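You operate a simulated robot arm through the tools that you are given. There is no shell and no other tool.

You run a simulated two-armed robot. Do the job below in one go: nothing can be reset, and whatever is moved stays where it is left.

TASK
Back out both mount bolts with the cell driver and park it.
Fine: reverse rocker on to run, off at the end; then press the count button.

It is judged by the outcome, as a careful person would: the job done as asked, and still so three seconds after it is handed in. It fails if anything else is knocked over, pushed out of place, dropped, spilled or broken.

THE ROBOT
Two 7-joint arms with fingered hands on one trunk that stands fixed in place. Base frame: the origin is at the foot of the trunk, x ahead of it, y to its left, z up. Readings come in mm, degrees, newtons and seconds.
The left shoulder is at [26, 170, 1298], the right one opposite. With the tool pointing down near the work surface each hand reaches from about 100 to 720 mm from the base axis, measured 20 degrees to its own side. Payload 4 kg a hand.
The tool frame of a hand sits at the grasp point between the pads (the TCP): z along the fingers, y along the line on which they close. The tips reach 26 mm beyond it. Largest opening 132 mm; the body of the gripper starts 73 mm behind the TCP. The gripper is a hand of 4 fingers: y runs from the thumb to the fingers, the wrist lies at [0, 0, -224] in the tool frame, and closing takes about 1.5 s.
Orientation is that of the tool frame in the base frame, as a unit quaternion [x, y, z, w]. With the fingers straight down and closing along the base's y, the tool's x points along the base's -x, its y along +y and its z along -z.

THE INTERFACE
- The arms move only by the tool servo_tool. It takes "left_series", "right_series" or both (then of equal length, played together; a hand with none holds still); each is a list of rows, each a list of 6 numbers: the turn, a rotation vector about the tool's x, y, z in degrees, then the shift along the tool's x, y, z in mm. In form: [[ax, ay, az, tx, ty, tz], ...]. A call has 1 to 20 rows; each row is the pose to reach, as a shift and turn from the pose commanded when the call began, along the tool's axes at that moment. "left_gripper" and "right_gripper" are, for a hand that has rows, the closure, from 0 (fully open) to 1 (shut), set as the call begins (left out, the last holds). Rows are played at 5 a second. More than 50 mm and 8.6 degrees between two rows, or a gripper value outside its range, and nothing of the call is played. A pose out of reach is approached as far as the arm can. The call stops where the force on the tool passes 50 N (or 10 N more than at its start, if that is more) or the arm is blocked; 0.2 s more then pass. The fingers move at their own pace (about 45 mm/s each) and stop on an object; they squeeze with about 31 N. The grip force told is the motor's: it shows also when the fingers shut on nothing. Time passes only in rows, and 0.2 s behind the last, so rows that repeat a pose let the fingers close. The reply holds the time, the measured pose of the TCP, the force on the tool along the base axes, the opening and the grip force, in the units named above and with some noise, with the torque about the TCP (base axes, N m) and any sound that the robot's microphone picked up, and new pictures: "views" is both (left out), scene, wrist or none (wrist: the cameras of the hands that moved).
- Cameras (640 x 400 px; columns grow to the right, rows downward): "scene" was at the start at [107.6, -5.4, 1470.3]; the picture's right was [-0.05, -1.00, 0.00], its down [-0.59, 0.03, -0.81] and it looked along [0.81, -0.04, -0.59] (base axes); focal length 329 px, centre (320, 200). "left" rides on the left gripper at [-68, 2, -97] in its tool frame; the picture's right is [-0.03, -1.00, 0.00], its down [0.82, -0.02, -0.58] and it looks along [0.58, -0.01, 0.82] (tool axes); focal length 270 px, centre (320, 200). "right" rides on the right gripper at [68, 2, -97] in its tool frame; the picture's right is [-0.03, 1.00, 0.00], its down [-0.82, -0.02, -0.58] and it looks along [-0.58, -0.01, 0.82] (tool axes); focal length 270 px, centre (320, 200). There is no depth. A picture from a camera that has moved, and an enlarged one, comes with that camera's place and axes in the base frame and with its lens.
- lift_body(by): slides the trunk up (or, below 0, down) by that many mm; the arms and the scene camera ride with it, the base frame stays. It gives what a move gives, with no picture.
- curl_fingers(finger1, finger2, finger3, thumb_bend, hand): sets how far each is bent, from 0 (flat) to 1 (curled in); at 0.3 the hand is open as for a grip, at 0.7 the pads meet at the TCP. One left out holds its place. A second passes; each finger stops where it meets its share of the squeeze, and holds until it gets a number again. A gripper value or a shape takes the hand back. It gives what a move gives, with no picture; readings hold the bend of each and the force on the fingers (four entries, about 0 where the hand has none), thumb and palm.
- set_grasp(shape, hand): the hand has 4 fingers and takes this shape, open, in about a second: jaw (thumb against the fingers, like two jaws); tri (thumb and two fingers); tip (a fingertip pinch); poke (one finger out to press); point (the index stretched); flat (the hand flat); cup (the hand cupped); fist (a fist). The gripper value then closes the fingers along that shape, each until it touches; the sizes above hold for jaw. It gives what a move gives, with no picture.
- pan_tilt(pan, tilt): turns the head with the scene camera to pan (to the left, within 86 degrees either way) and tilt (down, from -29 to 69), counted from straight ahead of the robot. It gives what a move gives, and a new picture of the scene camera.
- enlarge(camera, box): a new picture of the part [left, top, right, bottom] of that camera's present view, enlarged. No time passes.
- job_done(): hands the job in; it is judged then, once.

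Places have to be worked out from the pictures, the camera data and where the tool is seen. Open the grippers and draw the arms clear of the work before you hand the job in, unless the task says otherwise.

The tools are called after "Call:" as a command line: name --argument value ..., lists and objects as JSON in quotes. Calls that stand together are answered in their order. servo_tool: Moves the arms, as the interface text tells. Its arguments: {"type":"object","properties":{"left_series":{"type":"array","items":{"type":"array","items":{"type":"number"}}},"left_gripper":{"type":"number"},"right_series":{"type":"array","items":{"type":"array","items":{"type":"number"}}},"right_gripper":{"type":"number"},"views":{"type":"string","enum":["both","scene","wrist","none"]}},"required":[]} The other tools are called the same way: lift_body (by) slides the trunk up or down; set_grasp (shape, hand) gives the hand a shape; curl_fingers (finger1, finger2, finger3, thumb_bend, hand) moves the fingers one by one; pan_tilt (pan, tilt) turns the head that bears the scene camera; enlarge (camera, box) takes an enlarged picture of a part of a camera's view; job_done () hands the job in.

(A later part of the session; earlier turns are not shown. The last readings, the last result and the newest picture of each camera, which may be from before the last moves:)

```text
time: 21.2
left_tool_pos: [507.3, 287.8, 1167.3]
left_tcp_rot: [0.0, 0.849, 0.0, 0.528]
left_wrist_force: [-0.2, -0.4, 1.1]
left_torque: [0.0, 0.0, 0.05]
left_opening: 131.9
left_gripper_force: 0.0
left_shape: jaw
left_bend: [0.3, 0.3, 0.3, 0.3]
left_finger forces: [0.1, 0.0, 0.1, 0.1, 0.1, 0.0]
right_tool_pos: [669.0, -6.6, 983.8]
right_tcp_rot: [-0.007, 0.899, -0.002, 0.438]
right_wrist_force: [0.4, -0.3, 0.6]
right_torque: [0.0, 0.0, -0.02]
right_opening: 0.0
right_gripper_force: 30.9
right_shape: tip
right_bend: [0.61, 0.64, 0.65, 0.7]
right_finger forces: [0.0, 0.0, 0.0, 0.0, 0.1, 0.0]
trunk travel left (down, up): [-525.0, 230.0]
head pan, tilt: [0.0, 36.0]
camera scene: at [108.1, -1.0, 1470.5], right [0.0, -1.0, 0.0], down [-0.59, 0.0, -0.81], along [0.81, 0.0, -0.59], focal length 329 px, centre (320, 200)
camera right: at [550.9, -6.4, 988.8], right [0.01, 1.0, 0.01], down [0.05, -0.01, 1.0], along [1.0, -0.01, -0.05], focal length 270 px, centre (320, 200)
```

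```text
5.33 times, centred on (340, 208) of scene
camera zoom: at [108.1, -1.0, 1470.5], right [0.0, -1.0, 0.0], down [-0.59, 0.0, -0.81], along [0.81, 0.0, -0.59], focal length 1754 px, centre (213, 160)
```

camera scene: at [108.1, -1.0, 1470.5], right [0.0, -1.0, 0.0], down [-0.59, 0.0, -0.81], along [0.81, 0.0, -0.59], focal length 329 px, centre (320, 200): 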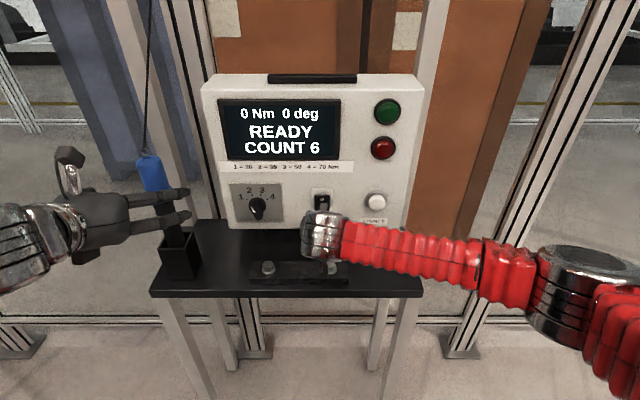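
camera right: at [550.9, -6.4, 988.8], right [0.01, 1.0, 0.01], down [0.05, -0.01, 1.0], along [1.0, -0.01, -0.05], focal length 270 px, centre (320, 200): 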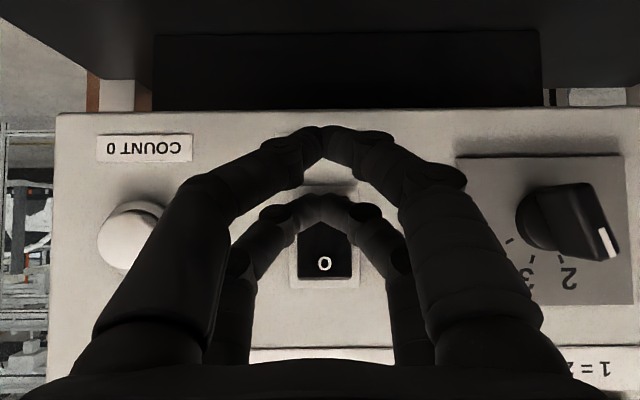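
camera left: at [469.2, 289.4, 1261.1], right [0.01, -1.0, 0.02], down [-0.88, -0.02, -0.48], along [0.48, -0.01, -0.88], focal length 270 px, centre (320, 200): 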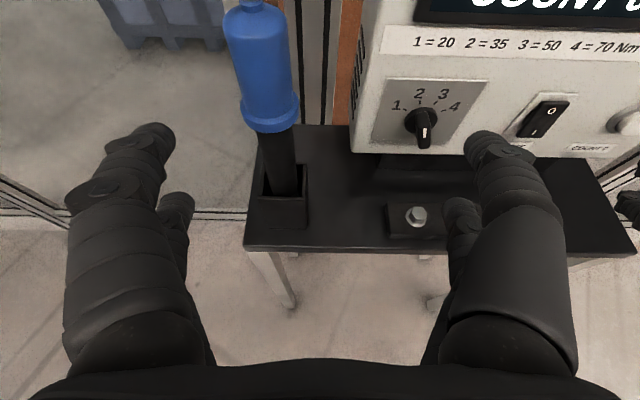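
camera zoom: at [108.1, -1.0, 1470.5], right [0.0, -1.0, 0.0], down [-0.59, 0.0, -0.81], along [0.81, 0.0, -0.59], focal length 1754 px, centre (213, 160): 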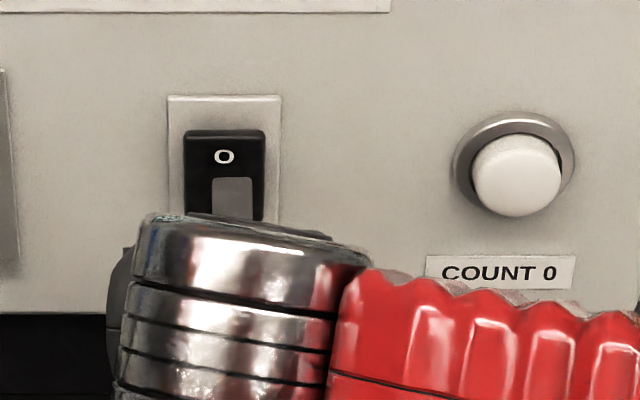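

The grey block seen over the wrist is part of the hand body, so I still can't judge the rocker's state. I move the hand aside to the right for a clear look at the rocker.

Call:
servo_tool --right_series '[[0, 0, 0, 10, -25, -12], [0, 0, 0, 20, -50, -25], [0, 0, 0, 25, -75, -31], [0, 0, 0, 25, -100, -31], [0, 0, 0, 25, -120, -31]]' --views "scene"

Call:
enlarge --camera "scene" --box '[270, 170, 390, 245]'

Call:
enlarge --camera "right" --box '[320, 100, 560, 300]'

```text
time: 22.4
left_tool_pos: [507.2, 285.9, 1168.0]
left_tcp_rot: [0.0, 0.85, 0.0, 0.527]
left_wrist_force: [0.2, 0.2, 0.2]
left_torque: [0.01, -0.01, 0.01]
left_opening: 131.8
left_gripper_force: 0.0
left_shape: jaw
left_bend: [0.3, 0.3, 0.3, 0.3]
left_finger forces: [0.0, 0.1, 0.0, 0.0, 0.1, 0.0]
right_tool_pos: [627.9, -127.9, 983.7]
right_tcp_rot: [-0.007, 0.899, -0.001, 0.438]
right_wrist_force: [0.4, -0.4, 0.7]
right_torque: [-0.03, 0.01, 0.01]
right_opening: 0.0
right_gripper_force: 30.9
right_shape: tip
right_bend: [0.61, 0.64, 0.65, 0.7]
right_finger forces: [0.0, 0.1, 0.0, 0.1, 0.0, 0.0]
trunk travel left (down, up): [-525.0, 230.0]
head pan, tilt: [0.0, 36.0]
camera scene: at [107.3, -1.4, 1470.5], right [0.0, -1.0, 0.0], down [-0.59, 0.0, -0.81], along [0.81, 0.0, -0.59], focal length 329 px, centre (320, 200)
```

scene: 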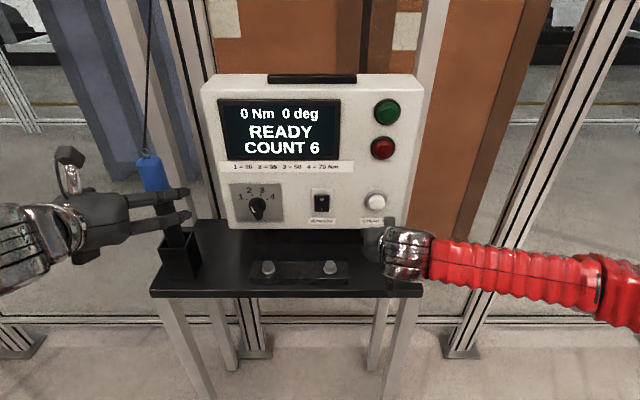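

```text
5.33 times, centred on (330, 208) of scene
camera zoom: at [107.3, -1.4, 1470.5], right [0.0, -1.0, 0.0], down [-0.59, 0.0, -0.81], along [0.81, 0.0, -0.59], focal length 1754 px, centre (267, 160)
```

zoom: 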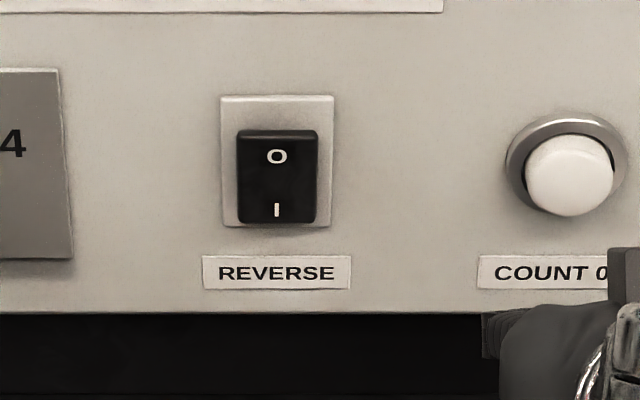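

```text
2.00 times, centred on (440, 200) of right
camera zoom: at [509.9, -127.4, 989.3], right [0.0, 1.0, 0.01], down [0.05, -0.01, 1.0], along [1.0, 0.0, -0.05], focal length 541 px, centre (80, 200)
```

zoom: 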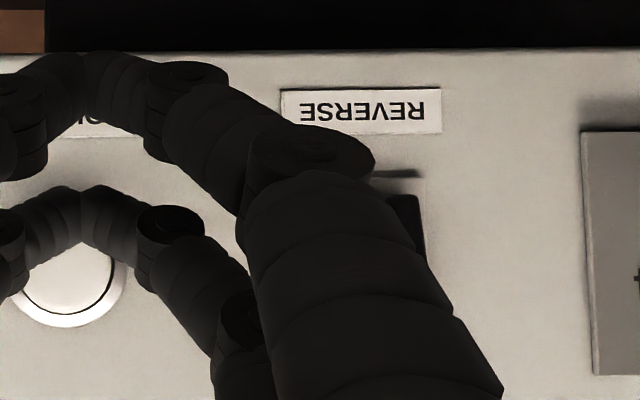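

Comparing with the first picture, the O–I spacing has shortened (about 69 to 51 px at equal scale), so the rocker's I end is now pressed in: reverse is on. I withdraw the right hand well away and bring the left hand in front of the driver handle at about (669, 335, 1115).

Call:
servo_tool --right_series '[[0, 0, 0, 0, 0, -40], [0, 0, 0, 1, -10, -80], [0, 0, 0, 2, -30, -120], [0, 0, 0, 3, -55, -160], [0, 0, 0, 4, -80, -200], [0, 0, 0, 5, -100, -225], [0, 0, 0, 5, -120, -250]]' --left_series '[[0, 0, 0, 0, 8, 0], [0, 0, 0, -6, 16, 10], [0, 0, 0, -12, 24, 20], [0, 0, 0, -18, 32, 29], [0, 0, 0, -24, 40, 38], [0, 0, 0, -24, 48, 38], [0, 0, 0, -24, 48, 38]]' --views "both"

```text
time: 24.0
left_tool_pos: [551.3, 335.6, 1174.2]
left_tcp_rot: [0.0, 0.849, 0.0, 0.528]
left_wrist_force: [-1.0, 0.4, 0.3]
left_torque: [0.03, -0.01, 0.01]
left_opening: 131.8
left_gripper_force: 0.2
left_shape: jaw
left_bend: [0.3, 0.3, 0.3, 0.3]
left_finger forces: [0.0, 0.0, 0.1, 0.1, 0.1, 0.1]
right_tool_pos: [471.4, -248.2, 1130.8]
right_tcp_rot: [-0.007, 0.899, -0.002, 0.437]
right_wrist_force: [0.1, 0.9, -0.8]
right_torque: [0.0, -0.01, -0.02]
right_opening: 0.0
right_gripper_force: 31.2
right_shape: tip
right_bend: [0.61, 0.64, 0.65, 0.7]
right_finger forces: [0.1, 0.0, 0.1, 0.1, 0.1, 0.0]
right hand out of reach, approached as far as the arm can: row 6, 7
trunk travel left (down, up): [-525.0, 230.0]
head pan, tilt: [0.0, 36.0]
camera scene: at [106.6, -1.6, 1470.6], right [0.0, -1.0, 0.0], down [-0.59, 0.0, -0.81], along [0.81, 0.0, -0.59], focal length 329 px, centre (320, 200)
camera right: at [352.7, -247.2, 1135.9], right [0.0, 1.0, 0.01], down [0.05, -0.01, 1.0], along [1.0, 0.0, -0.05], focal length 270 px, centre (320, 200)
camera left: at [496.4, 337.6, 1277.6], right [0.01, -1.0, 0.02], down [-0.88, -0.02, -0.48], along [0.48, -0.01, -0.88], focal length 270 px, centre (320, 200)
```

scene: 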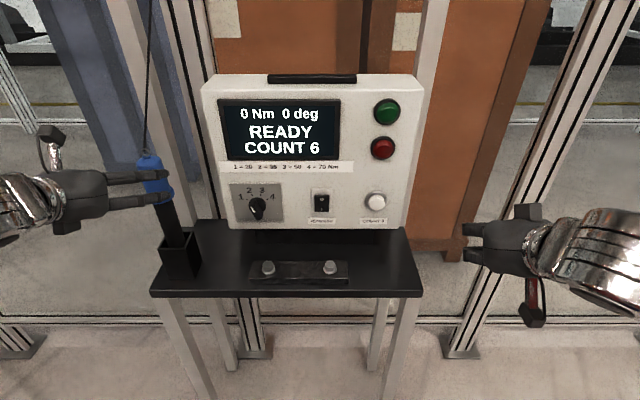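
right: 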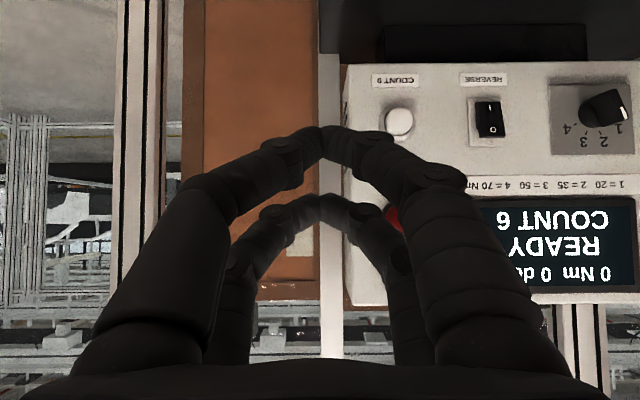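
left: 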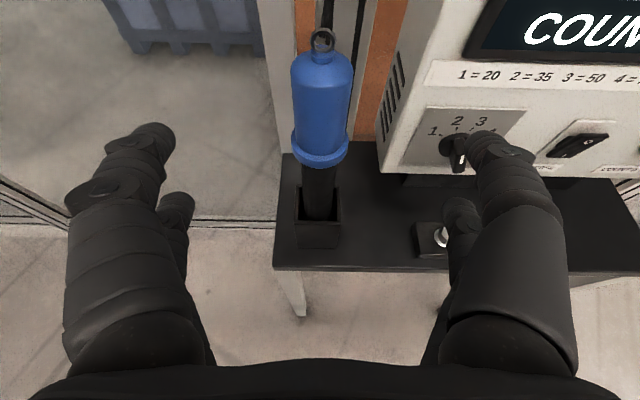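

The handle is centred in the left view, axis at about (669, 336), blue part from z 1068 to 1160. I advance along the tool axis 130 mm so the TCP comes to the handle at about z 1117.

Call:
servo_tool --left_series '[[0, 0, 0, 0, 0, 26], [0, 0, 0, 0, 0, 52], [0, 0, 0, 0, 0, 78], [0, 0, 0, 0, 0, 104], [0, 0, 0, 0, 0, 130]]' --views "both"

```text
time: 25.2
left_tool_pos: [669.4, 333.0, 1115.0]
left_tcp_rot: [0.0, 0.849, 0.0, 0.528]
left_wrist_force: [0.1, 0.5, 0.2]
left_torque: [0.04, 0.03, 0.03]
left_opening: 131.9
left_gripper_force: 0.1
left_shape: jaw
left_bend: [0.3, 0.3, 0.3, 0.3]
left_finger forces: [0.0, 0.0, 0.1, 0.0, 0.0, 0.1]
right_tool_pos: [471.2, -248.7, 1127.5]
right_tcp_rot: [-0.007, 0.9, -0.002, 0.436]
right_wrist_force: [1.3, 0.0, -0.1]
right_torque: [0.02, 0.0, -0.02]
right_opening: 0.0
right_gripper_force: 30.9
right_shape: tip
right_bend: [0.61, 0.64, 0.65, 0.7]
right_finger forces: [0.0, 0.0, 0.0, 0.0, 0.1, 0.0]
trunk travel left (down, up): [-525.0, 230.0]
head pan, tilt: [0.0, 36.0]
camera scene: at [108.3, -1.0, 1470.4], right [0.0, -1.0, 0.0], down [-0.59, 0.0, -0.81], along [0.81, 0.0, -0.59], focal length 329 px, centre (320, 200)
camera left: at [614.2, 337.4, 1218.9], right [0.01, -1.0, 0.02], down [-0.88, -0.02, -0.48], along [0.48, -0.01, -0.88], focal length 270 px, centre (320, 200)
```

scene: 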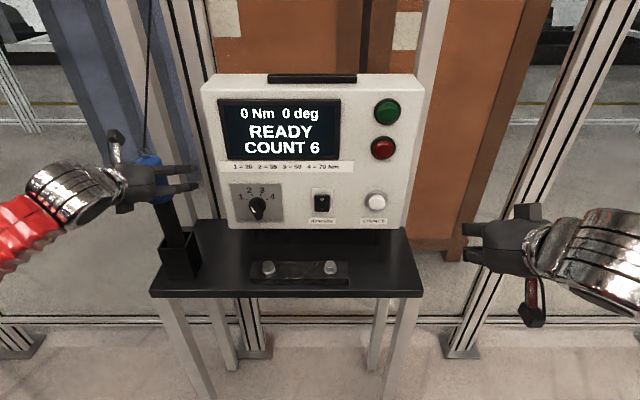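
left: 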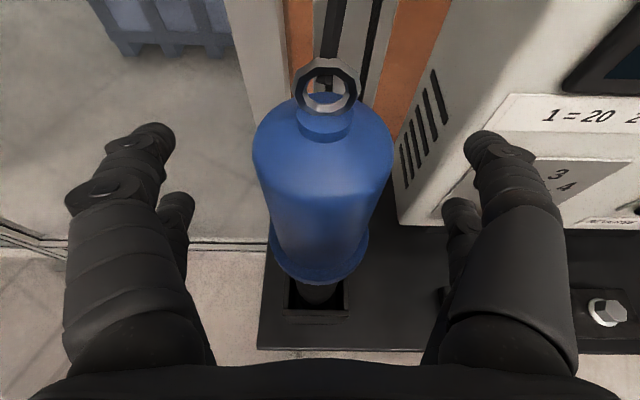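

The handle sits centrally between the fingers. I close the left gripper on it while holding the pose.

Call:
servo_tool --left_series '[[0, 0, 0, 0, 0, 0], [0, 0, 0, 0, 0, 0], [0, 0, 0, 0, 0, 0], [0, 0, 0, 0, 0, 0], [0, 0, 0, 0, 0, 0], [0, 0, 0, 0, 0, 0], [0, 0, 0, 0, 0, 0], [0, 0, 0, 0, 0, 0], [0, 0, 0, 0, 0, 0]]' --left_gripper 1.0 --views "both"

```text
time: 27.2
left_tool_pos: [667.9, 335.7, 1115.7]
left_tcp_rot: [0.0, 0.85, -0.001, 0.527]
left_wrist_force: [-1.8, 0.4, 0.4]
left_torque: [0.21, 0.46, 0.01]
left_opening: 23.4
left_gripper_force: 30.9
left_shape: jaw
left_bend: [0.73, 0.74, 0.76, 0.77]
left_finger forces: [23.3, 28.2, 25.8, 0.1, 23.2, 0.0]
right_tool_pos: [470.2, -247.4, 1129.8]
right_tcp_rot: [-0.007, 0.899, -0.003, 0.438]
right_wrist_force: [0.0, -0.1, 0.1]
right_torque: [0.01, 0.03, -0.05]
right_opening: 0.0
right_gripper_force: 30.6
right_shape: tip
right_bend: [0.61, 0.64, 0.65, 0.7]
right_finger forces: [0.0, 0.0, 0.1, 0.0, 0.0, 0.0]
trunk travel left (down, up): [-525.0, 230.0]
head pan, tilt: [0.0, 36.0]
camera scene: at [107.3, -0.7, 1470.5], right [0.0, -1.0, 0.0], down [-0.59, 0.0, -0.81], along [0.81, 0.0, -0.59], focal length 329 px, centre (320, 200)
camera left: at [613.2, 337.8, 1218.9], right [0.01, -1.0, 0.02], down [-0.88, -0.02, -0.48], along [0.48, -0.01, -0.88], focal length 270 px, centre (320, 200)
```

scene: 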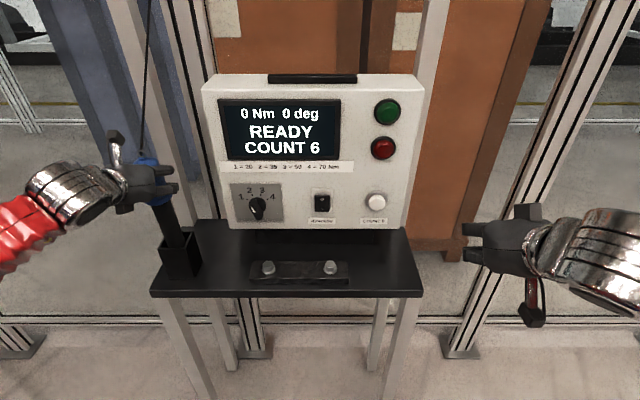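
left: 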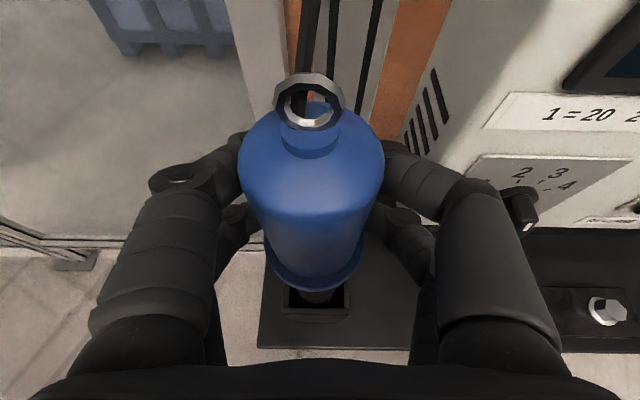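

The fingers have closed around the handle with about 25 N each, drawing it a few mm toward the palm. I lift straight up in 20 mm steps, 120 mm in all, watching the force.

Call:
servo_tool --left_series '[[0, 0, 0, -18, 0, -9], [0, 0, 0, -36, 0, -18], [0, 0, 0, -54, 0, -27], [0, 0, 0, -72, 0, -36], [0, 0, 0, -90, 0, -44], [0, 0, 0, -108, 0, -53]]' --views "both"

```text
time: 28.6
left_tool_pos: [669.6, 336.8, 1237.3]
left_tcp_rot: [0.001, 0.849, -0.002, 0.529]
left_wrist_force: [-1.6, -0.8, -4.8]
left_torque: [-0.01, 0.29, -0.01]
left_opening: 21.2
left_gripper_force: 30.8
left_shape: jaw
left_bend: [0.74, 0.74, 0.75, 0.75]
left_finger forces: [3.1, 26.5, 27.3, 0.0, 4.0, 0.1]
right_tool_pos: [471.8, -246.2, 1130.0]
right_tcp_rot: [-0.008, 0.9, -0.002, 0.436]
right_wrist_force: [1.3, 0.3, 0.1]
right_torque: [0.01, 0.01, -0.03]
right_opening: 0.1
right_gripper_force: 30.9
right_shape: tip
right_bend: [0.61, 0.64, 0.65, 0.7]
right_finger forces: [0.0, 0.0, 0.0, 0.0, 0.0, 0.0]
trunk travel left (down, up): [-525.0, 230.0]
head pan, tilt: [0.0, 36.0]
camera scene: at [107.9, -0.7, 1470.5], right [0.0, -1.0, 0.0], down [-0.59, 0.0, -0.81], along [0.81, 0.0, -0.59], focal length 329 px, centre (320, 200)
camera left: at [614.4, 338.3, 1340.9], right [0.01, -1.0, 0.02], down [-0.88, -0.02, -0.47], along [0.48, -0.02, -0.88], focal length 270 px, centre (320, 200)
```

scene: 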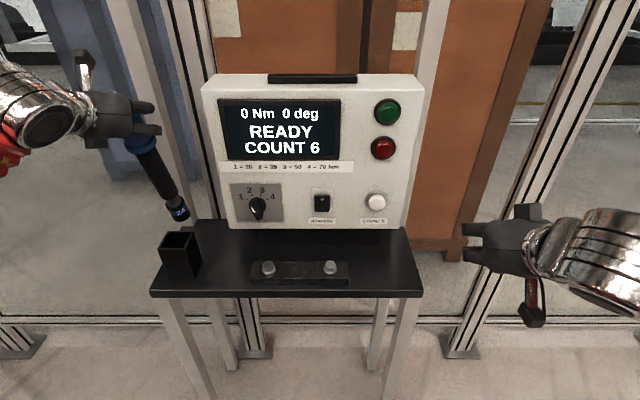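
left: 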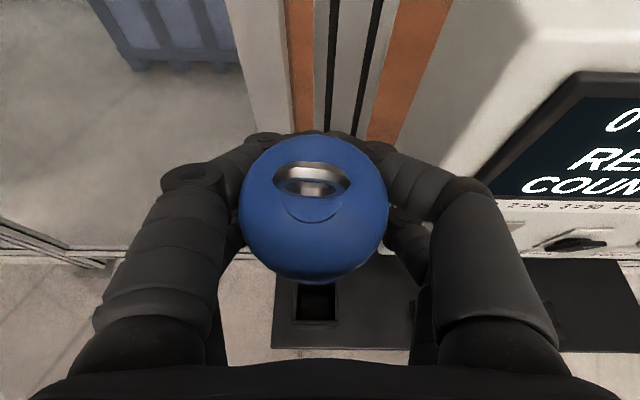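

The driver is out of the holder (about 5 N weight) but has tilted in the grip, bottom forward toward +x by perhaps 13–20°. I zoom in on it from the scene camera to measure the tilt.

Call:
enlarge --camera "scene" --box '[60, 40, 260, 290]'

Call:
enlarge --camera "left" --box '[200, 110, 440, 350]'

```text
1.60 times, centred on (160, 165) of scene
camera zoom: at [107.9, -0.7, 1470.5], right [0.0, -1.0, 0.0], down [-0.59, 0.0, -0.81], along [0.81, 0.0, -0.59], focal length 526 px, centre (576, 256)
```

zoom: 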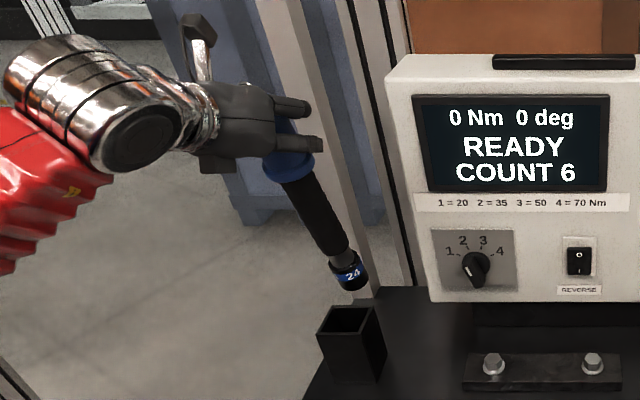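

```text
1.67 times, centred on (320, 230) of left
camera zoom: at [614.4, 338.3, 1340.9], right [0.01, -1.0, 0.02], down [-0.88, -0.02, -0.47], along [0.48, -0.02, -0.88], focal length 450 px, centre (320, 150)
```

zoom: 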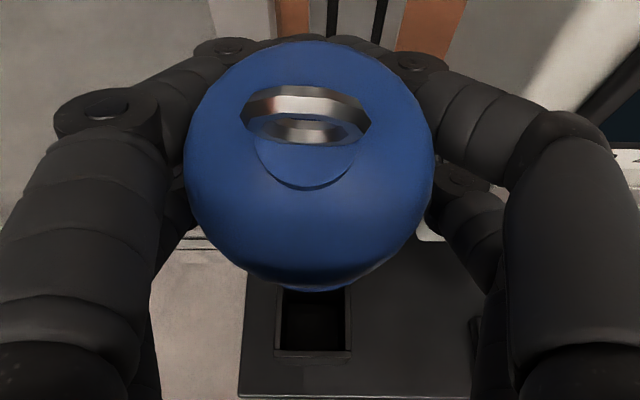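

The driver leans bottom-forward about 14°, with its 24 mm socket end roughly 225 mm below the collar and still 30 mm above the holder. I pitch the hand 14.5° nose-down about the TCP to bring the driver upright, raising a little meanwhile.

Call:
servo_tool --left_series '[[0, 5, 0, -9, 0, -4], [0, 10, 0, -18, 0, -9], [0, 14.5, 0, -27, 0, -13], [0, 14.5, 0, -27, 0, -13]]' --views "both"

Call:
enlarge --camera "scene" --box '[60, 40, 260, 290]'

```text
time: 29.6
left_tool_pos: [669.3, 336.3, 1268.0]
left_tcp_rot: [0.0, 0.909, 0.0, 0.416]
left_wrist_force: [0.2, 1.3, -3.9]
left_torque: [0.03, -0.05, -0.04]
left_opening: 21.3
left_gripper_force: 31.2
left_shape: jaw
left_bend: [0.74, 0.74, 0.75, 0.75]
left_finger forces: [1.7, 28.0, 28.1, 0.0, 2.1, 0.0]
right_tool_pos: [471.7, -246.1, 1129.7]
right_tcp_rot: [-0.008, 0.9, -0.001, 0.437]
right_wrist_force: [-0.3, 0.3, 0.1]
right_torque: [0.02, 0.04, 0.01]
right_opening: 0.1
right_gripper_force: 30.7
right_shape: tip
right_bend: [0.61, 0.64, 0.65, 0.7]
right_finger forces: [0.1, 0.1, 0.0, 0.1, 0.1, 0.1]
trunk travel left (down, up): [-525.0, 230.0]
head pan, tilt: [0.0, 36.0]
camera scene: at [107.9, -0.2, 1470.4], right [0.0, -1.0, 0.0], down [-0.59, 0.0, -0.81], along [0.81, 0.0, -0.59], focal length 329 px, centre (320, 200)
camera left: at [642.3, 338.7, 1381.3], right [0.02, -1.0, 0.02], down [-0.97, -0.02, -0.24], along [0.24, -0.02, -0.97], focal length 270 px, centre (320, 200)
```

scene: 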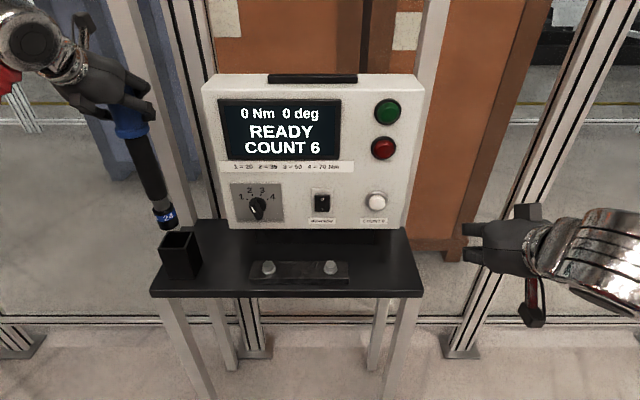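
left: 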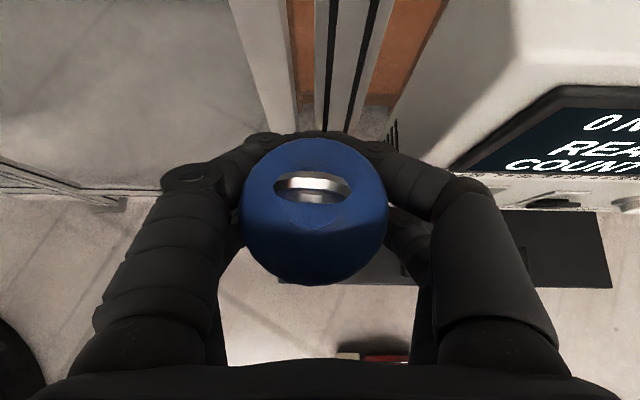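

```text
1.60 times, centred on (160, 165) of scene
camera zoom: at [107.9, -0.2, 1470.4], right [0.0, -1.0, 0.0], down [-0.59, 0.0, -0.81], along [0.81, 0.0, -0.59], focal length 526 px, centre (576, 256)
```

zoom: 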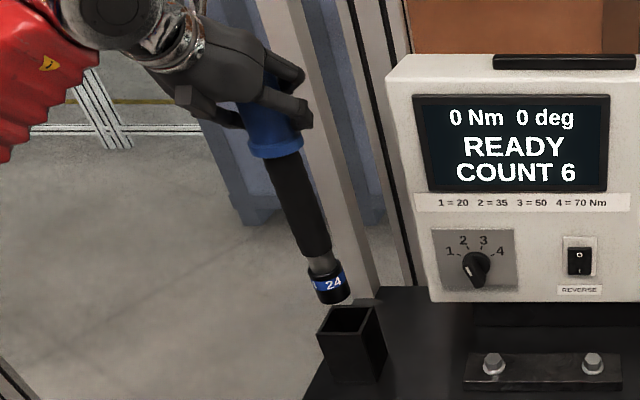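

The driver now hangs near vertical (torque about y almost zero), with its axis about 12 mm behind the TCP and socket end about 272 mm below it. I zoom on the bolts to fix their places more exactly.

Call:
enlarge --camera "scene" --box '[230, 230, 370, 310]'

Call:
enlarge --camera "scene" --box '[130, 190, 230, 310]'

```text
4.57 times, centred on (300, 270) of scene
camera zoom: at [107.9, -0.2, 1470.4], right [0.0, -1.0, 0.0], down [-0.59, 0.0, -0.81], along [0.81, 0.0, -0.59], focal length 1504 px, centre (411, -120)
```

zoom: 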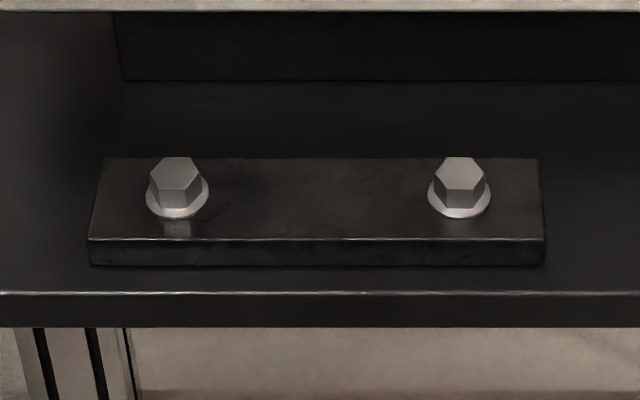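

```text
3.33 times, centred on (180, 250) of scene
camera zoom: at [107.9, -0.2, 1470.4], right [0.0, -1.0, 0.0], down [-0.59, 0.0, -0.81], along [0.81, 0.0, -0.59], focal length 1096 px, centre (787, 33)
```

zoom: 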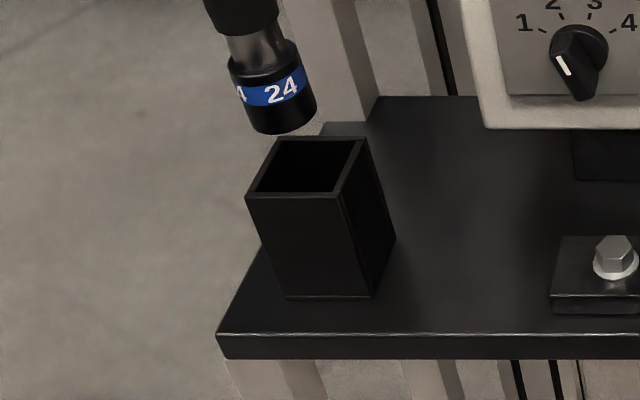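

Bolts come out at about (659.5, 125) and (659.5, -26), heads topping at about z 875; holder mouth centre about (671, 334), its floor at 847. I carry the driver slowly across to above the left bolt and part of the way down, leaving about 55 mm clearance.

Call:
servo_tool --left_series '[[0, 0, 0, 0, -20, 0], [0, 0, 0, 0, -41, 0], [0, 0, 0, 0, -62, 0], [0, 0, 0, 0, -83, 0], [0, 0, 0, 0, -104, 0], [0, 0, 0, 0, -125, 0], [0, 0, 0, -1, -146, 1], [0, 0, 0, -1, -167, 1], [0, 0, 0, -1, -188, 1], [0, 0, 0, -1, -208, 1], [0, 0, 0, 12, -208, 12], [0, 0, 0, 25, -208, 24], [0, 0, 0, 38, -208, 35], [0, 0, 0, 50, -208, 46], [0, 0, 0, 50, -208, 46]]' --views "both"

Call:
enlarge --camera "scene" --box '[200, 100, 340, 310]'

```text
time: 32.8
left_tool_pos: [671.7, 128.0, 1199.3]
left_tcp_rot: [0.0, 0.909, 0.0, 0.416]
left_wrist_force: [-0.3, -0.6, -4.8]
left_torque: [0.01, -0.02, 0.01]
left_opening: 21.4
left_gripper_force: 31.0
left_shape: jaw
left_bend: [0.74, 0.74, 0.75, 0.75]
left_finger forces: [1.2, 28.0, 28.1, 0.1, 1.6, 0.0]
right_tool_pos: [471.2, -246.5, 1127.8]
right_tcp_rot: [-0.007, 0.899, -0.002, 0.437]
right_wrist_force: [0.4, -0.4, 0.3]
right_torque: [-0.01, -0.01, 0.0]
right_opening: 0.0
right_gripper_force: 31.4
right_shape: tip
right_bend: [0.61, 0.64, 0.65, 0.7]
right_finger forces: [0.0, 0.0, 0.0, 0.0, 0.0, 0.0]
trunk travel left (down, up): [-525.0, 230.0]
head pan, tilt: [0.0, 36.0]
camera scene: at [107.9, -0.6, 1470.5], right [0.0, -1.0, 0.0], down [-0.59, 0.0, -0.81], along [0.81, 0.0, -0.59], focal length 329 px, centre (320, 200)
camera left: at [644.8, 130.2, 1313.3], right [0.02, -1.0, 0.02], down [-0.97, -0.02, -0.24], along [0.24, -0.01, -0.97], focal length 270 px, centre (320, 200)
```

scene: 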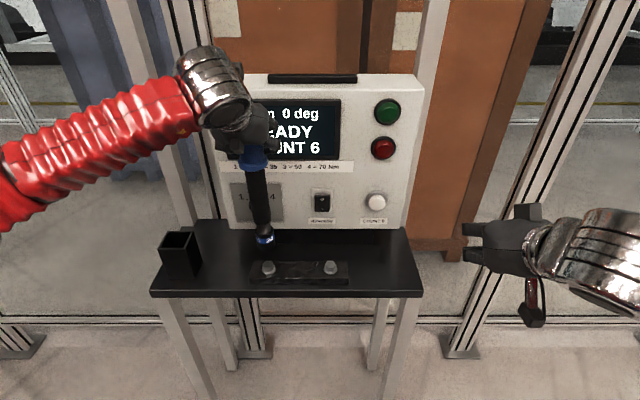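
left: 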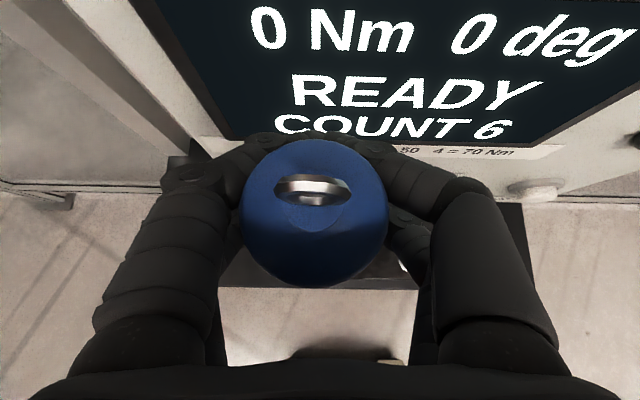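

```text
1.90 times, centred on (270, 205) of scene
camera zoom: at [107.9, -0.6, 1470.5], right [0.0, -1.0, 0.0], down [-0.59, 0.0, -0.81], along [0.81, 0.0, -0.59], focal length 626 px, centre (415, 190)
```

zoom: 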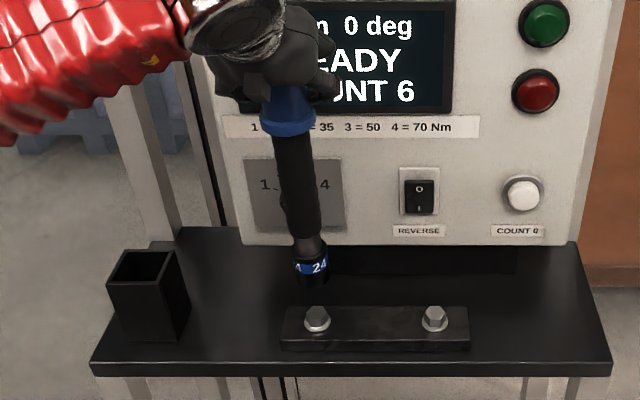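

The socket is near (659, 125, 929), right over the left bolt and upright. I lower 38 mm in small steps and check the alignment close above the head.

Call:
servo_tool --left_series '[[0, 0, 0, 7, 0, 6], [0, 0, 0, 14, 0, 12], [0, 0, 0, 21.5, 0, 18.5], [0, 0, 0, 28.8, 0, 24.8], [0, 0, 0, 28.8, 0, 24.8]]' --views "scene"

Call:
enlarge --camera "scene" --box '[230, 210, 310, 300]'

```text
time: 34.0
left_tool_pos: [672.8, 127.9, 1161.6]
left_tcp_rot: [-0.001, 0.909, 0.001, 0.416]
left_wrist_force: [-0.7, 0.4, -4.2]
left_torque: [0.03, -0.02, -0.03]
left_opening: 21.2
left_gripper_force: 31.3
left_shape: jaw
left_bend: [0.74, 0.74, 0.75, 0.75]
left_finger forces: [1.0, 28.0, 28.1, 0.0, 1.6, 0.1]
right_tool_pos: [471.2, -247.2, 1128.6]
right_tcp_rot: [-0.007, 0.9, -0.002, 0.436]
right_wrist_force: [-0.1, 0.1, -0.2]
right_torque: [-0.03, -0.01, -0.02]
right_opening: 0.3
right_gripper_force: 30.6
right_shape: tip
right_bend: [0.61, 0.64, 0.65, 0.7]
right_finger forces: [0.0, 0.0, 0.0, 0.0, 0.0, 0.0]
trunk travel left (down, up): [-525.0, 230.0]
head pan, tilt: [0.0, 36.0]
camera scene: at [108.1, -0.8, 1470.4], right [0.0, -1.0, 0.0], down [-0.59, 0.0, -0.81], along [0.81, 0.0, -0.59], focal length 329 px, centre (320, 200)
```

scene: 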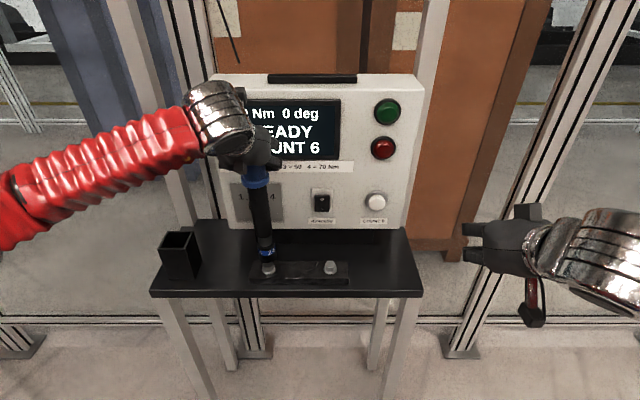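

```text
4.44 times, centred on (270, 255) of scene
camera zoom: at [108.1, -0.8, 1470.4], right [0.0, -1.0, 0.0], down [-0.59, 0.0, -0.81], along [0.81, 0.0, -0.59], focal length 1462 px, centre (542, -44)
```

zoom: 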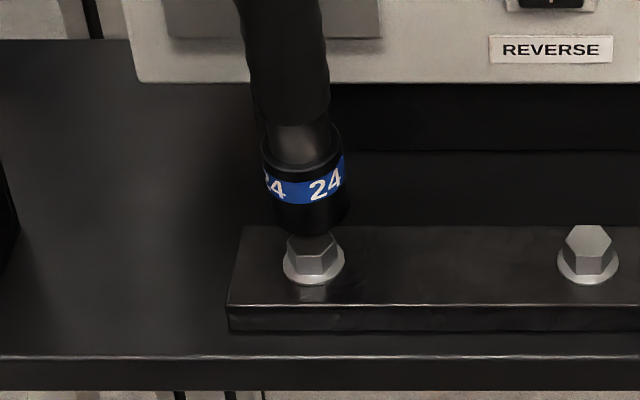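

In y the socket is dead on the left bolt; in x I can't tell height from depth within about 5 mm. I open the right hand and swing it round to the bench's right side so its camera looks along +y and shows x alignment directly.

Call:
servo_tool --right_series '[[-5.9, 0, -4.6, 3, 7, 16], [-11.8, 0, -9.2, 7, 14, 33], [-17.7, 0, -13.9, 10, 22, 49], [-23.6, 0, -18.5, 14, 29, 65], [-29.5, 0, -23.1, 17, 36, 82], [-35.5, 0, -27.7, 21, 44, 98], [-41.4, 0, -32.3, 24, 51, 114], [-47.3, 0, -36.9, 27, 58, 131], [-53.2, 0, -41.6, 31, 65, 147], [-59.1, 0, -46.2, 34, 73, 163], [-65, 0, -50.8, 38, 80, 180], [-70.9, 0, -55.4, 41, 87, 196]]' --right_gripper 0.0 --views "both"

```text
time: 36.6
left_tool_pos: [672.5, 129.5, 1159.8]
left_tcp_rot: [-0.001, 0.909, 0.001, 0.416]
left_wrist_force: [0.1, 0.6, -4.7]
left_torque: [0.01, -0.01, -0.03]
left_opening: 21.0
left_gripper_force: 31.3
left_shape: jaw
left_bend: [0.74, 0.74, 0.75, 0.75]
left_finger forces: [0.8, 28.2, 27.9, 0.1, 1.1, 0.1]
right_tool_pos: [599.7, -161.3, 975.4]
right_tcp_rot: [0.64, -0.633, -0.311, -0.303]
right_wrist_force: [1.2, -0.4, 0.1]
right_torque: [0.0, 0.02, 0.01]
right_opening: 132.1
right_gripper_force: 0.1
right_shape: tip
right_bend: [0.3, 0.3, 0.3, 0.3]
right_finger forces: [0.1, 0.0, 0.0, 0.0, 0.1, 0.1]
trunk travel left (down, up): [-525.0, 230.0]
head pan, tilt: [0.0, 36.0]
camera scene: at [109.5, 0.0, 1470.3], right [0.0, -1.0, 0.0], down [-0.59, 0.0, -0.81], along [0.81, 0.0, -0.59], focal length 329 px, centre (320, 200)
camera right: at [599.9, -279.5, 982.4], right [-1.0, 0.0, 0.02], down [0.02, 0.06, 1.0], along [0.0, 1.0, -0.06], focal length 270 px, centre (320, 200)
```

scene: 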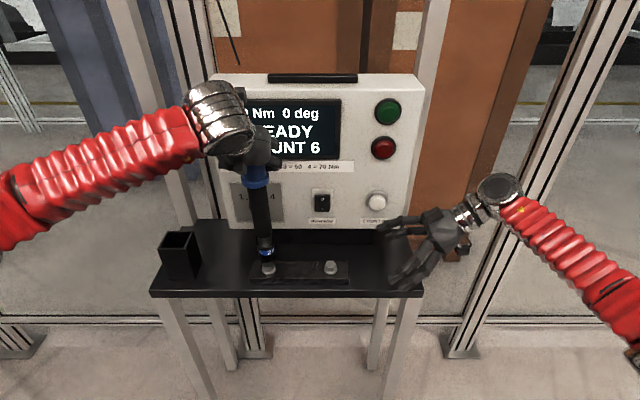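
right: 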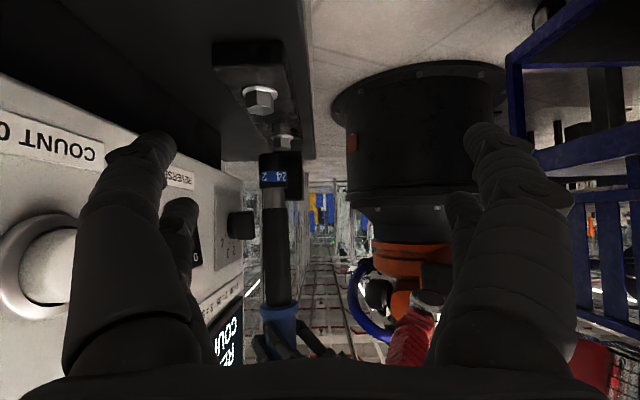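

Excellent: the right wrist camera now gives an (upside-down) side view of the driver over the bolts. I enlarge the region of the socket and bolts.

Call:
enlarge --camera "right" --box '[210, 60, 350, 200]'

Call:
enlarge --camera "right" --box '[220, 100, 340, 340]'

```text
2.86 times, centred on (280, 130) of right
camera zoom: at [599.9, -279.5, 982.4], right [-1.0, 0.0, 0.02], down [0.02, 0.06, 1.0], along [0.0, 1.0, -0.06], focal length 772 px, centre (434, 400)
```

zoom: 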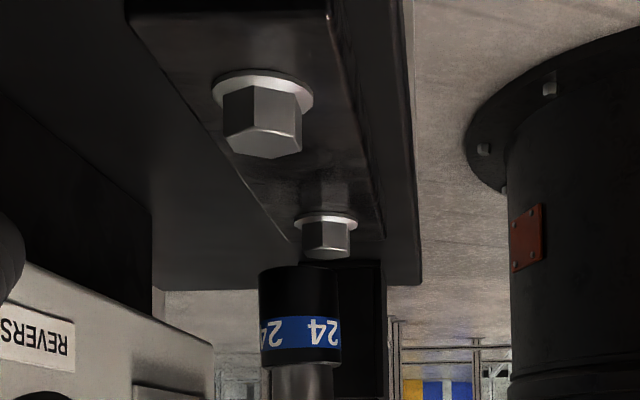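

```text
1.67 times, centred on (280, 220) of right
camera zoom: at [599.9, -279.5, 982.4], right [-1.0, 0.0, 0.02], down [0.02, 0.06, 1.0], along [0.0, 1.0, -0.06], focal length 450 px, centre (387, 167)
```

zoom: 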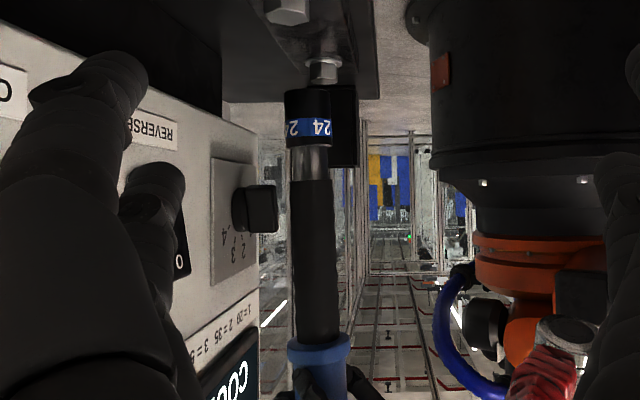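

The side view shows the socket about 13.6 mm too far forward (+x) of the left bolt, only about 5 mm above its head, and leaning about 1°. I raise 8 mm, pitch the hand 1° and draw back about 9 mm at the TCP to bring the socket over the bolt.

Call:
servo_tool --left_series '[[0, 0, 0, -6, 0, -5], [0, 0.5, 0, -3, 0, -9], [0, 1, 0, 0, 0, -12], [0, 1, 0, 0, 0, -12]]' --views "none"

Call:
enlarge --camera "right" --box '[210, 60, 350, 200]'

Call:
enlarge --camera "scene" --box '[230, 210, 310, 300]'

```text
time: 37.6
left_tool_pos: [662.8, 128.2, 1169.2]
left_tcp_rot: [0.0, 0.913, 0.0, 0.409]
left_wrist_force: [-1.7, -0.3, -4.8]
left_torque: [0.02, -0.01, 0.01]
left_opening: 21.2
left_gripper_force: 30.4
left_shape: jaw
left_bend: [0.74, 0.74, 0.75, 0.75]
left_finger forces: [0.7, 27.8, 28.1, 0.1, 1.0, 0.0]
right_tool_pos: [599.5, -163.0, 975.7]
right_tcp_rot: [0.64, -0.634, -0.309, -0.304]
right_wrist_force: [0.2, -0.2, -0.4]
right_torque: [-0.04, -0.01, -0.03]
right_opening: 131.8
right_gripper_force: 0.1
right_shape: tip
right_bend: [0.3, 0.3, 0.3, 0.3]
right_finger forces: [0.0, 0.1, 0.0, 0.0, 0.0, 0.0]
trunk travel left (down, up): [-525.0, 230.0]
head pan, tilt: [0.0, 36.0]
```

```text
2.86 times, centred on (280, 130) of right
camera zoom: at [599.2, -280.5, 982.8], right [-1.0, 0.0, 0.02], down [0.02, 0.06, 1.0], along [0.0, 1.0, -0.06], focal length 772 px, centre (434, 400)
```

zoom: 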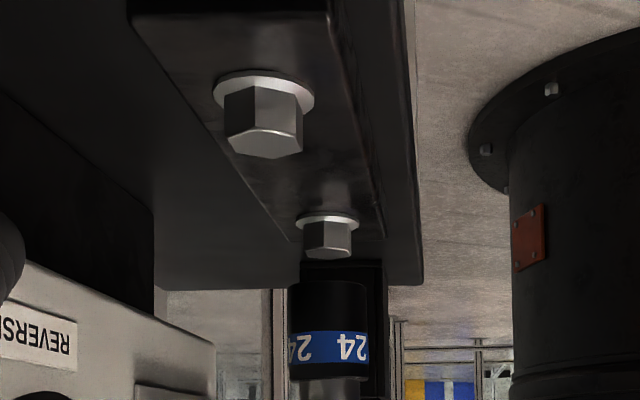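

```text
4.44 times, centred on (270, 255) of scene
camera zoom: at [108.6, -0.8, 1470.4], right [0.0, -1.0, 0.0], down [-0.59, 0.0, -0.81], along [0.81, 0.0, -0.59], focal length 1462 px, centre (542, -44)
```

zoom: 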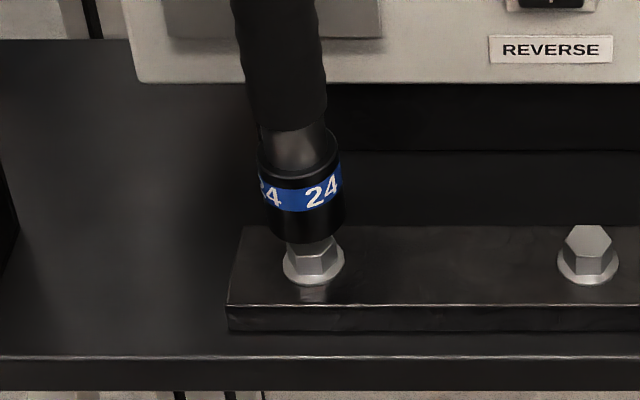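

The side view shows the socket now lined up in x within about 1 mm. In the scene view it may be 2–3 mm off in y; I zoom in further to measure.

Call:
enlarge --camera "scene" --box '[245, 235, 293, 283]'

Call:
enlarge --camera "right" --box '[250, 120, 310, 200]'

```text
8.33 times, centred on (269, 259) of scene
camera zoom: at [108.6, -0.8, 1470.4], right [0.0, -1.0, 0.0], down [-0.59, 0.0, -0.81], along [0.81, 0.0, -0.59], focal length 2741 px, centre (745, -292)
```

zoom: 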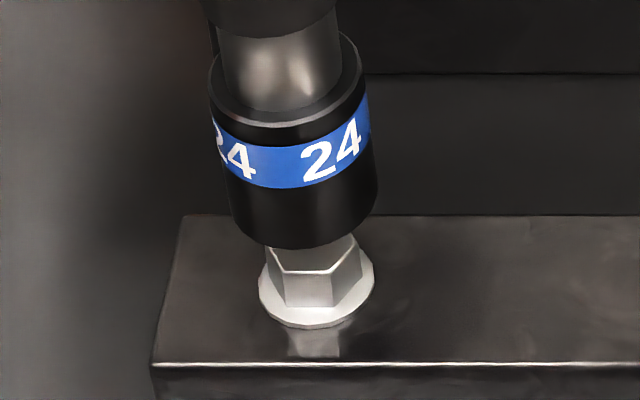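

```text
5.00 times, centred on (280, 160) of right
camera zoom: at [599.2, -280.5, 982.8], right [-1.0, 0.0, 0.02], down [0.02, 0.06, 1.0], along [0.0, 1.0, -0.06], focal length 1351 px, centre (520, 400)
```

zoom: 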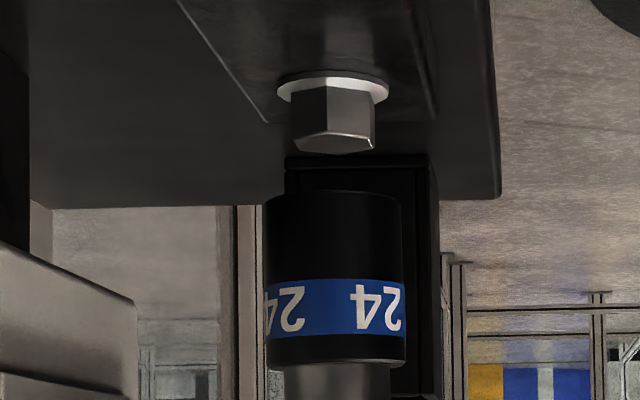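

Both views agree: the socket is upright, aligned in y, and about 1 mm forward in x, with roughly 15 mm to go. I lower 18 mm with that 1 mm correction and read the force and display.

Call:
servo_tool --left_series '[[0, 0, 0, 4, 0, 3], [0, 0, 0, 8, 0, 6], [0, 0, 0, 11, 0, 8.6], [0, 0, 0, 12.5, 0, 10], [0, 0, 0, 14, 0, 11.3]]' --views "scene"

Call:
enlarge --camera "right" --box '[230, 100, 330, 200]'

```text
time: 38.8
left_tool_pos: [662.2, 127.9, 1150.4]
left_tcp_rot: [0.0, 0.913, 0.0, 0.408]
left_wrist_force: [0.9, -0.4, -3.8]
left_torque: [0.0, -0.04, 0.0]
left_opening: 20.9
left_gripper_force: 31.3
left_shape: jaw
left_bend: [0.74, 0.74, 0.75, 0.75]
left_finger forces: [0.8, 27.8, 28.0, 0.1, 1.2, 0.1]
right_tool_pos: [598.5, -162.9, 974.5]
right_tcp_rot: [0.64, -0.634, -0.309, -0.305]
right_wrist_force: [0.4, -0.9, -0.5]
right_torque: [0.0, 0.03, 0.0]
right_opening: 132.1
right_gripper_force: 0.0
right_shape: tip
right_bend: [0.3, 0.3, 0.3, 0.3]
right_finger forces: [0.1, 0.1, 0.1, 0.0, 0.0, 0.0]
trunk travel left (down, up): [-525.0, 230.0]
head pan, tilt: [0.0, 36.0]
camera scene: at [108.3, -0.8, 1470.4], right [0.0, -1.0, 0.0], down [-0.59, 0.0, -0.81], along [0.81, 0.0, -0.59], focal length 329 px, centre (320, 200)
```

scene: 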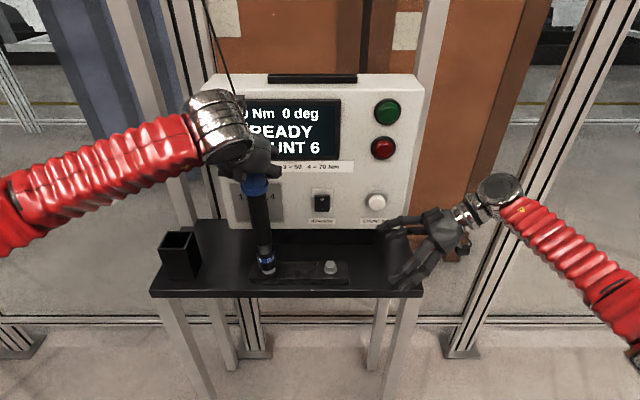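

```text
4.00 times, centred on (280, 150) of right
camera zoom: at [599.1, -280.4, 983.0], right [-1.0, 0.0, 0.02], down [0.02, 0.06, 1.0], along [0.0, 1.0, -0.06], focal length 1081 px, centre (480, 400)
```

zoom: 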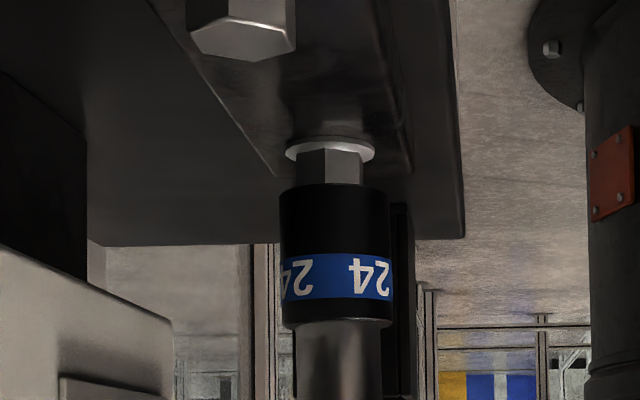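

No contact yet; the rim is level with the head top. I lower another 6 mm in fine steps.

Call:
servo_tool --left_series '[[0, 0, 0, 1.3, 0, 1.6], [0, 0, 0, 2.6, 0, 3], [0, 0, 0, 4.1, 0, 4.3], [0, 0, 0, 4.1, 0, 4.3]]' --views "none"

Call:
enlarge --camera "right" --box '[230, 100, 330, 200]'

```text
time: 39.8
left_tool_pos: [662.2, 126.9, 1140.3]
left_tcp_rot: [0.0, 0.914, 0.0, 0.407]
left_wrist_force: [-0.9, -0.1, -5.2]
left_torque: [-0.05, -0.06, 0.01]
left_opening: 21.2
left_gripper_force: 30.5
left_shape: jaw
left_bend: [0.74, 0.74, 0.75, 0.74]
left_finger forces: [0.5, 27.8, 27.9, 0.0, 0.8, 0.1]
right_tool_pos: [600.6, -161.6, 974.9]
right_tcp_rot: [0.64, -0.634, -0.31, -0.304]
right_wrist_force: [-0.2, 0.5, 0.2]
right_torque: [0.01, 0.02, 0.03]
right_opening: 131.9
right_gripper_force: 0.1
right_shape: tip
right_bend: [0.3, 0.3, 0.3, 0.3]
right_finger forces: [0.0, 0.0, 0.1, 0.0, 0.0, 0.0]
trunk travel left (down, up): [-525.0, 230.0]
head pan, tilt: [0.0, 36.0]
```

```text
4.00 times, centred on (280, 150) of right
camera zoom: at [600.1, -280.3, 982.1], right [-1.0, 0.0, 0.02], down [0.02, 0.06, 1.0], along [0.0, 1.0, -0.06], focal length 1081 px, centre (480, 400)
```

zoom: 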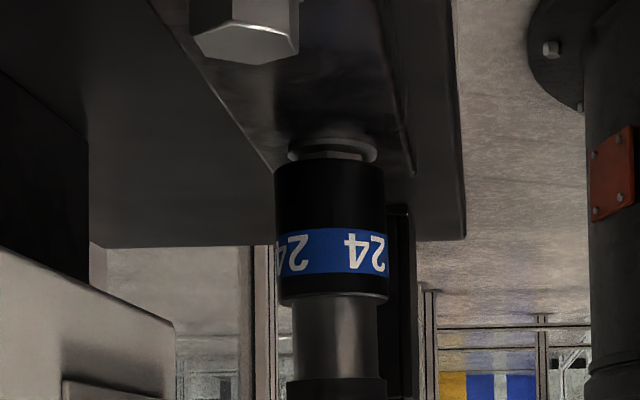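

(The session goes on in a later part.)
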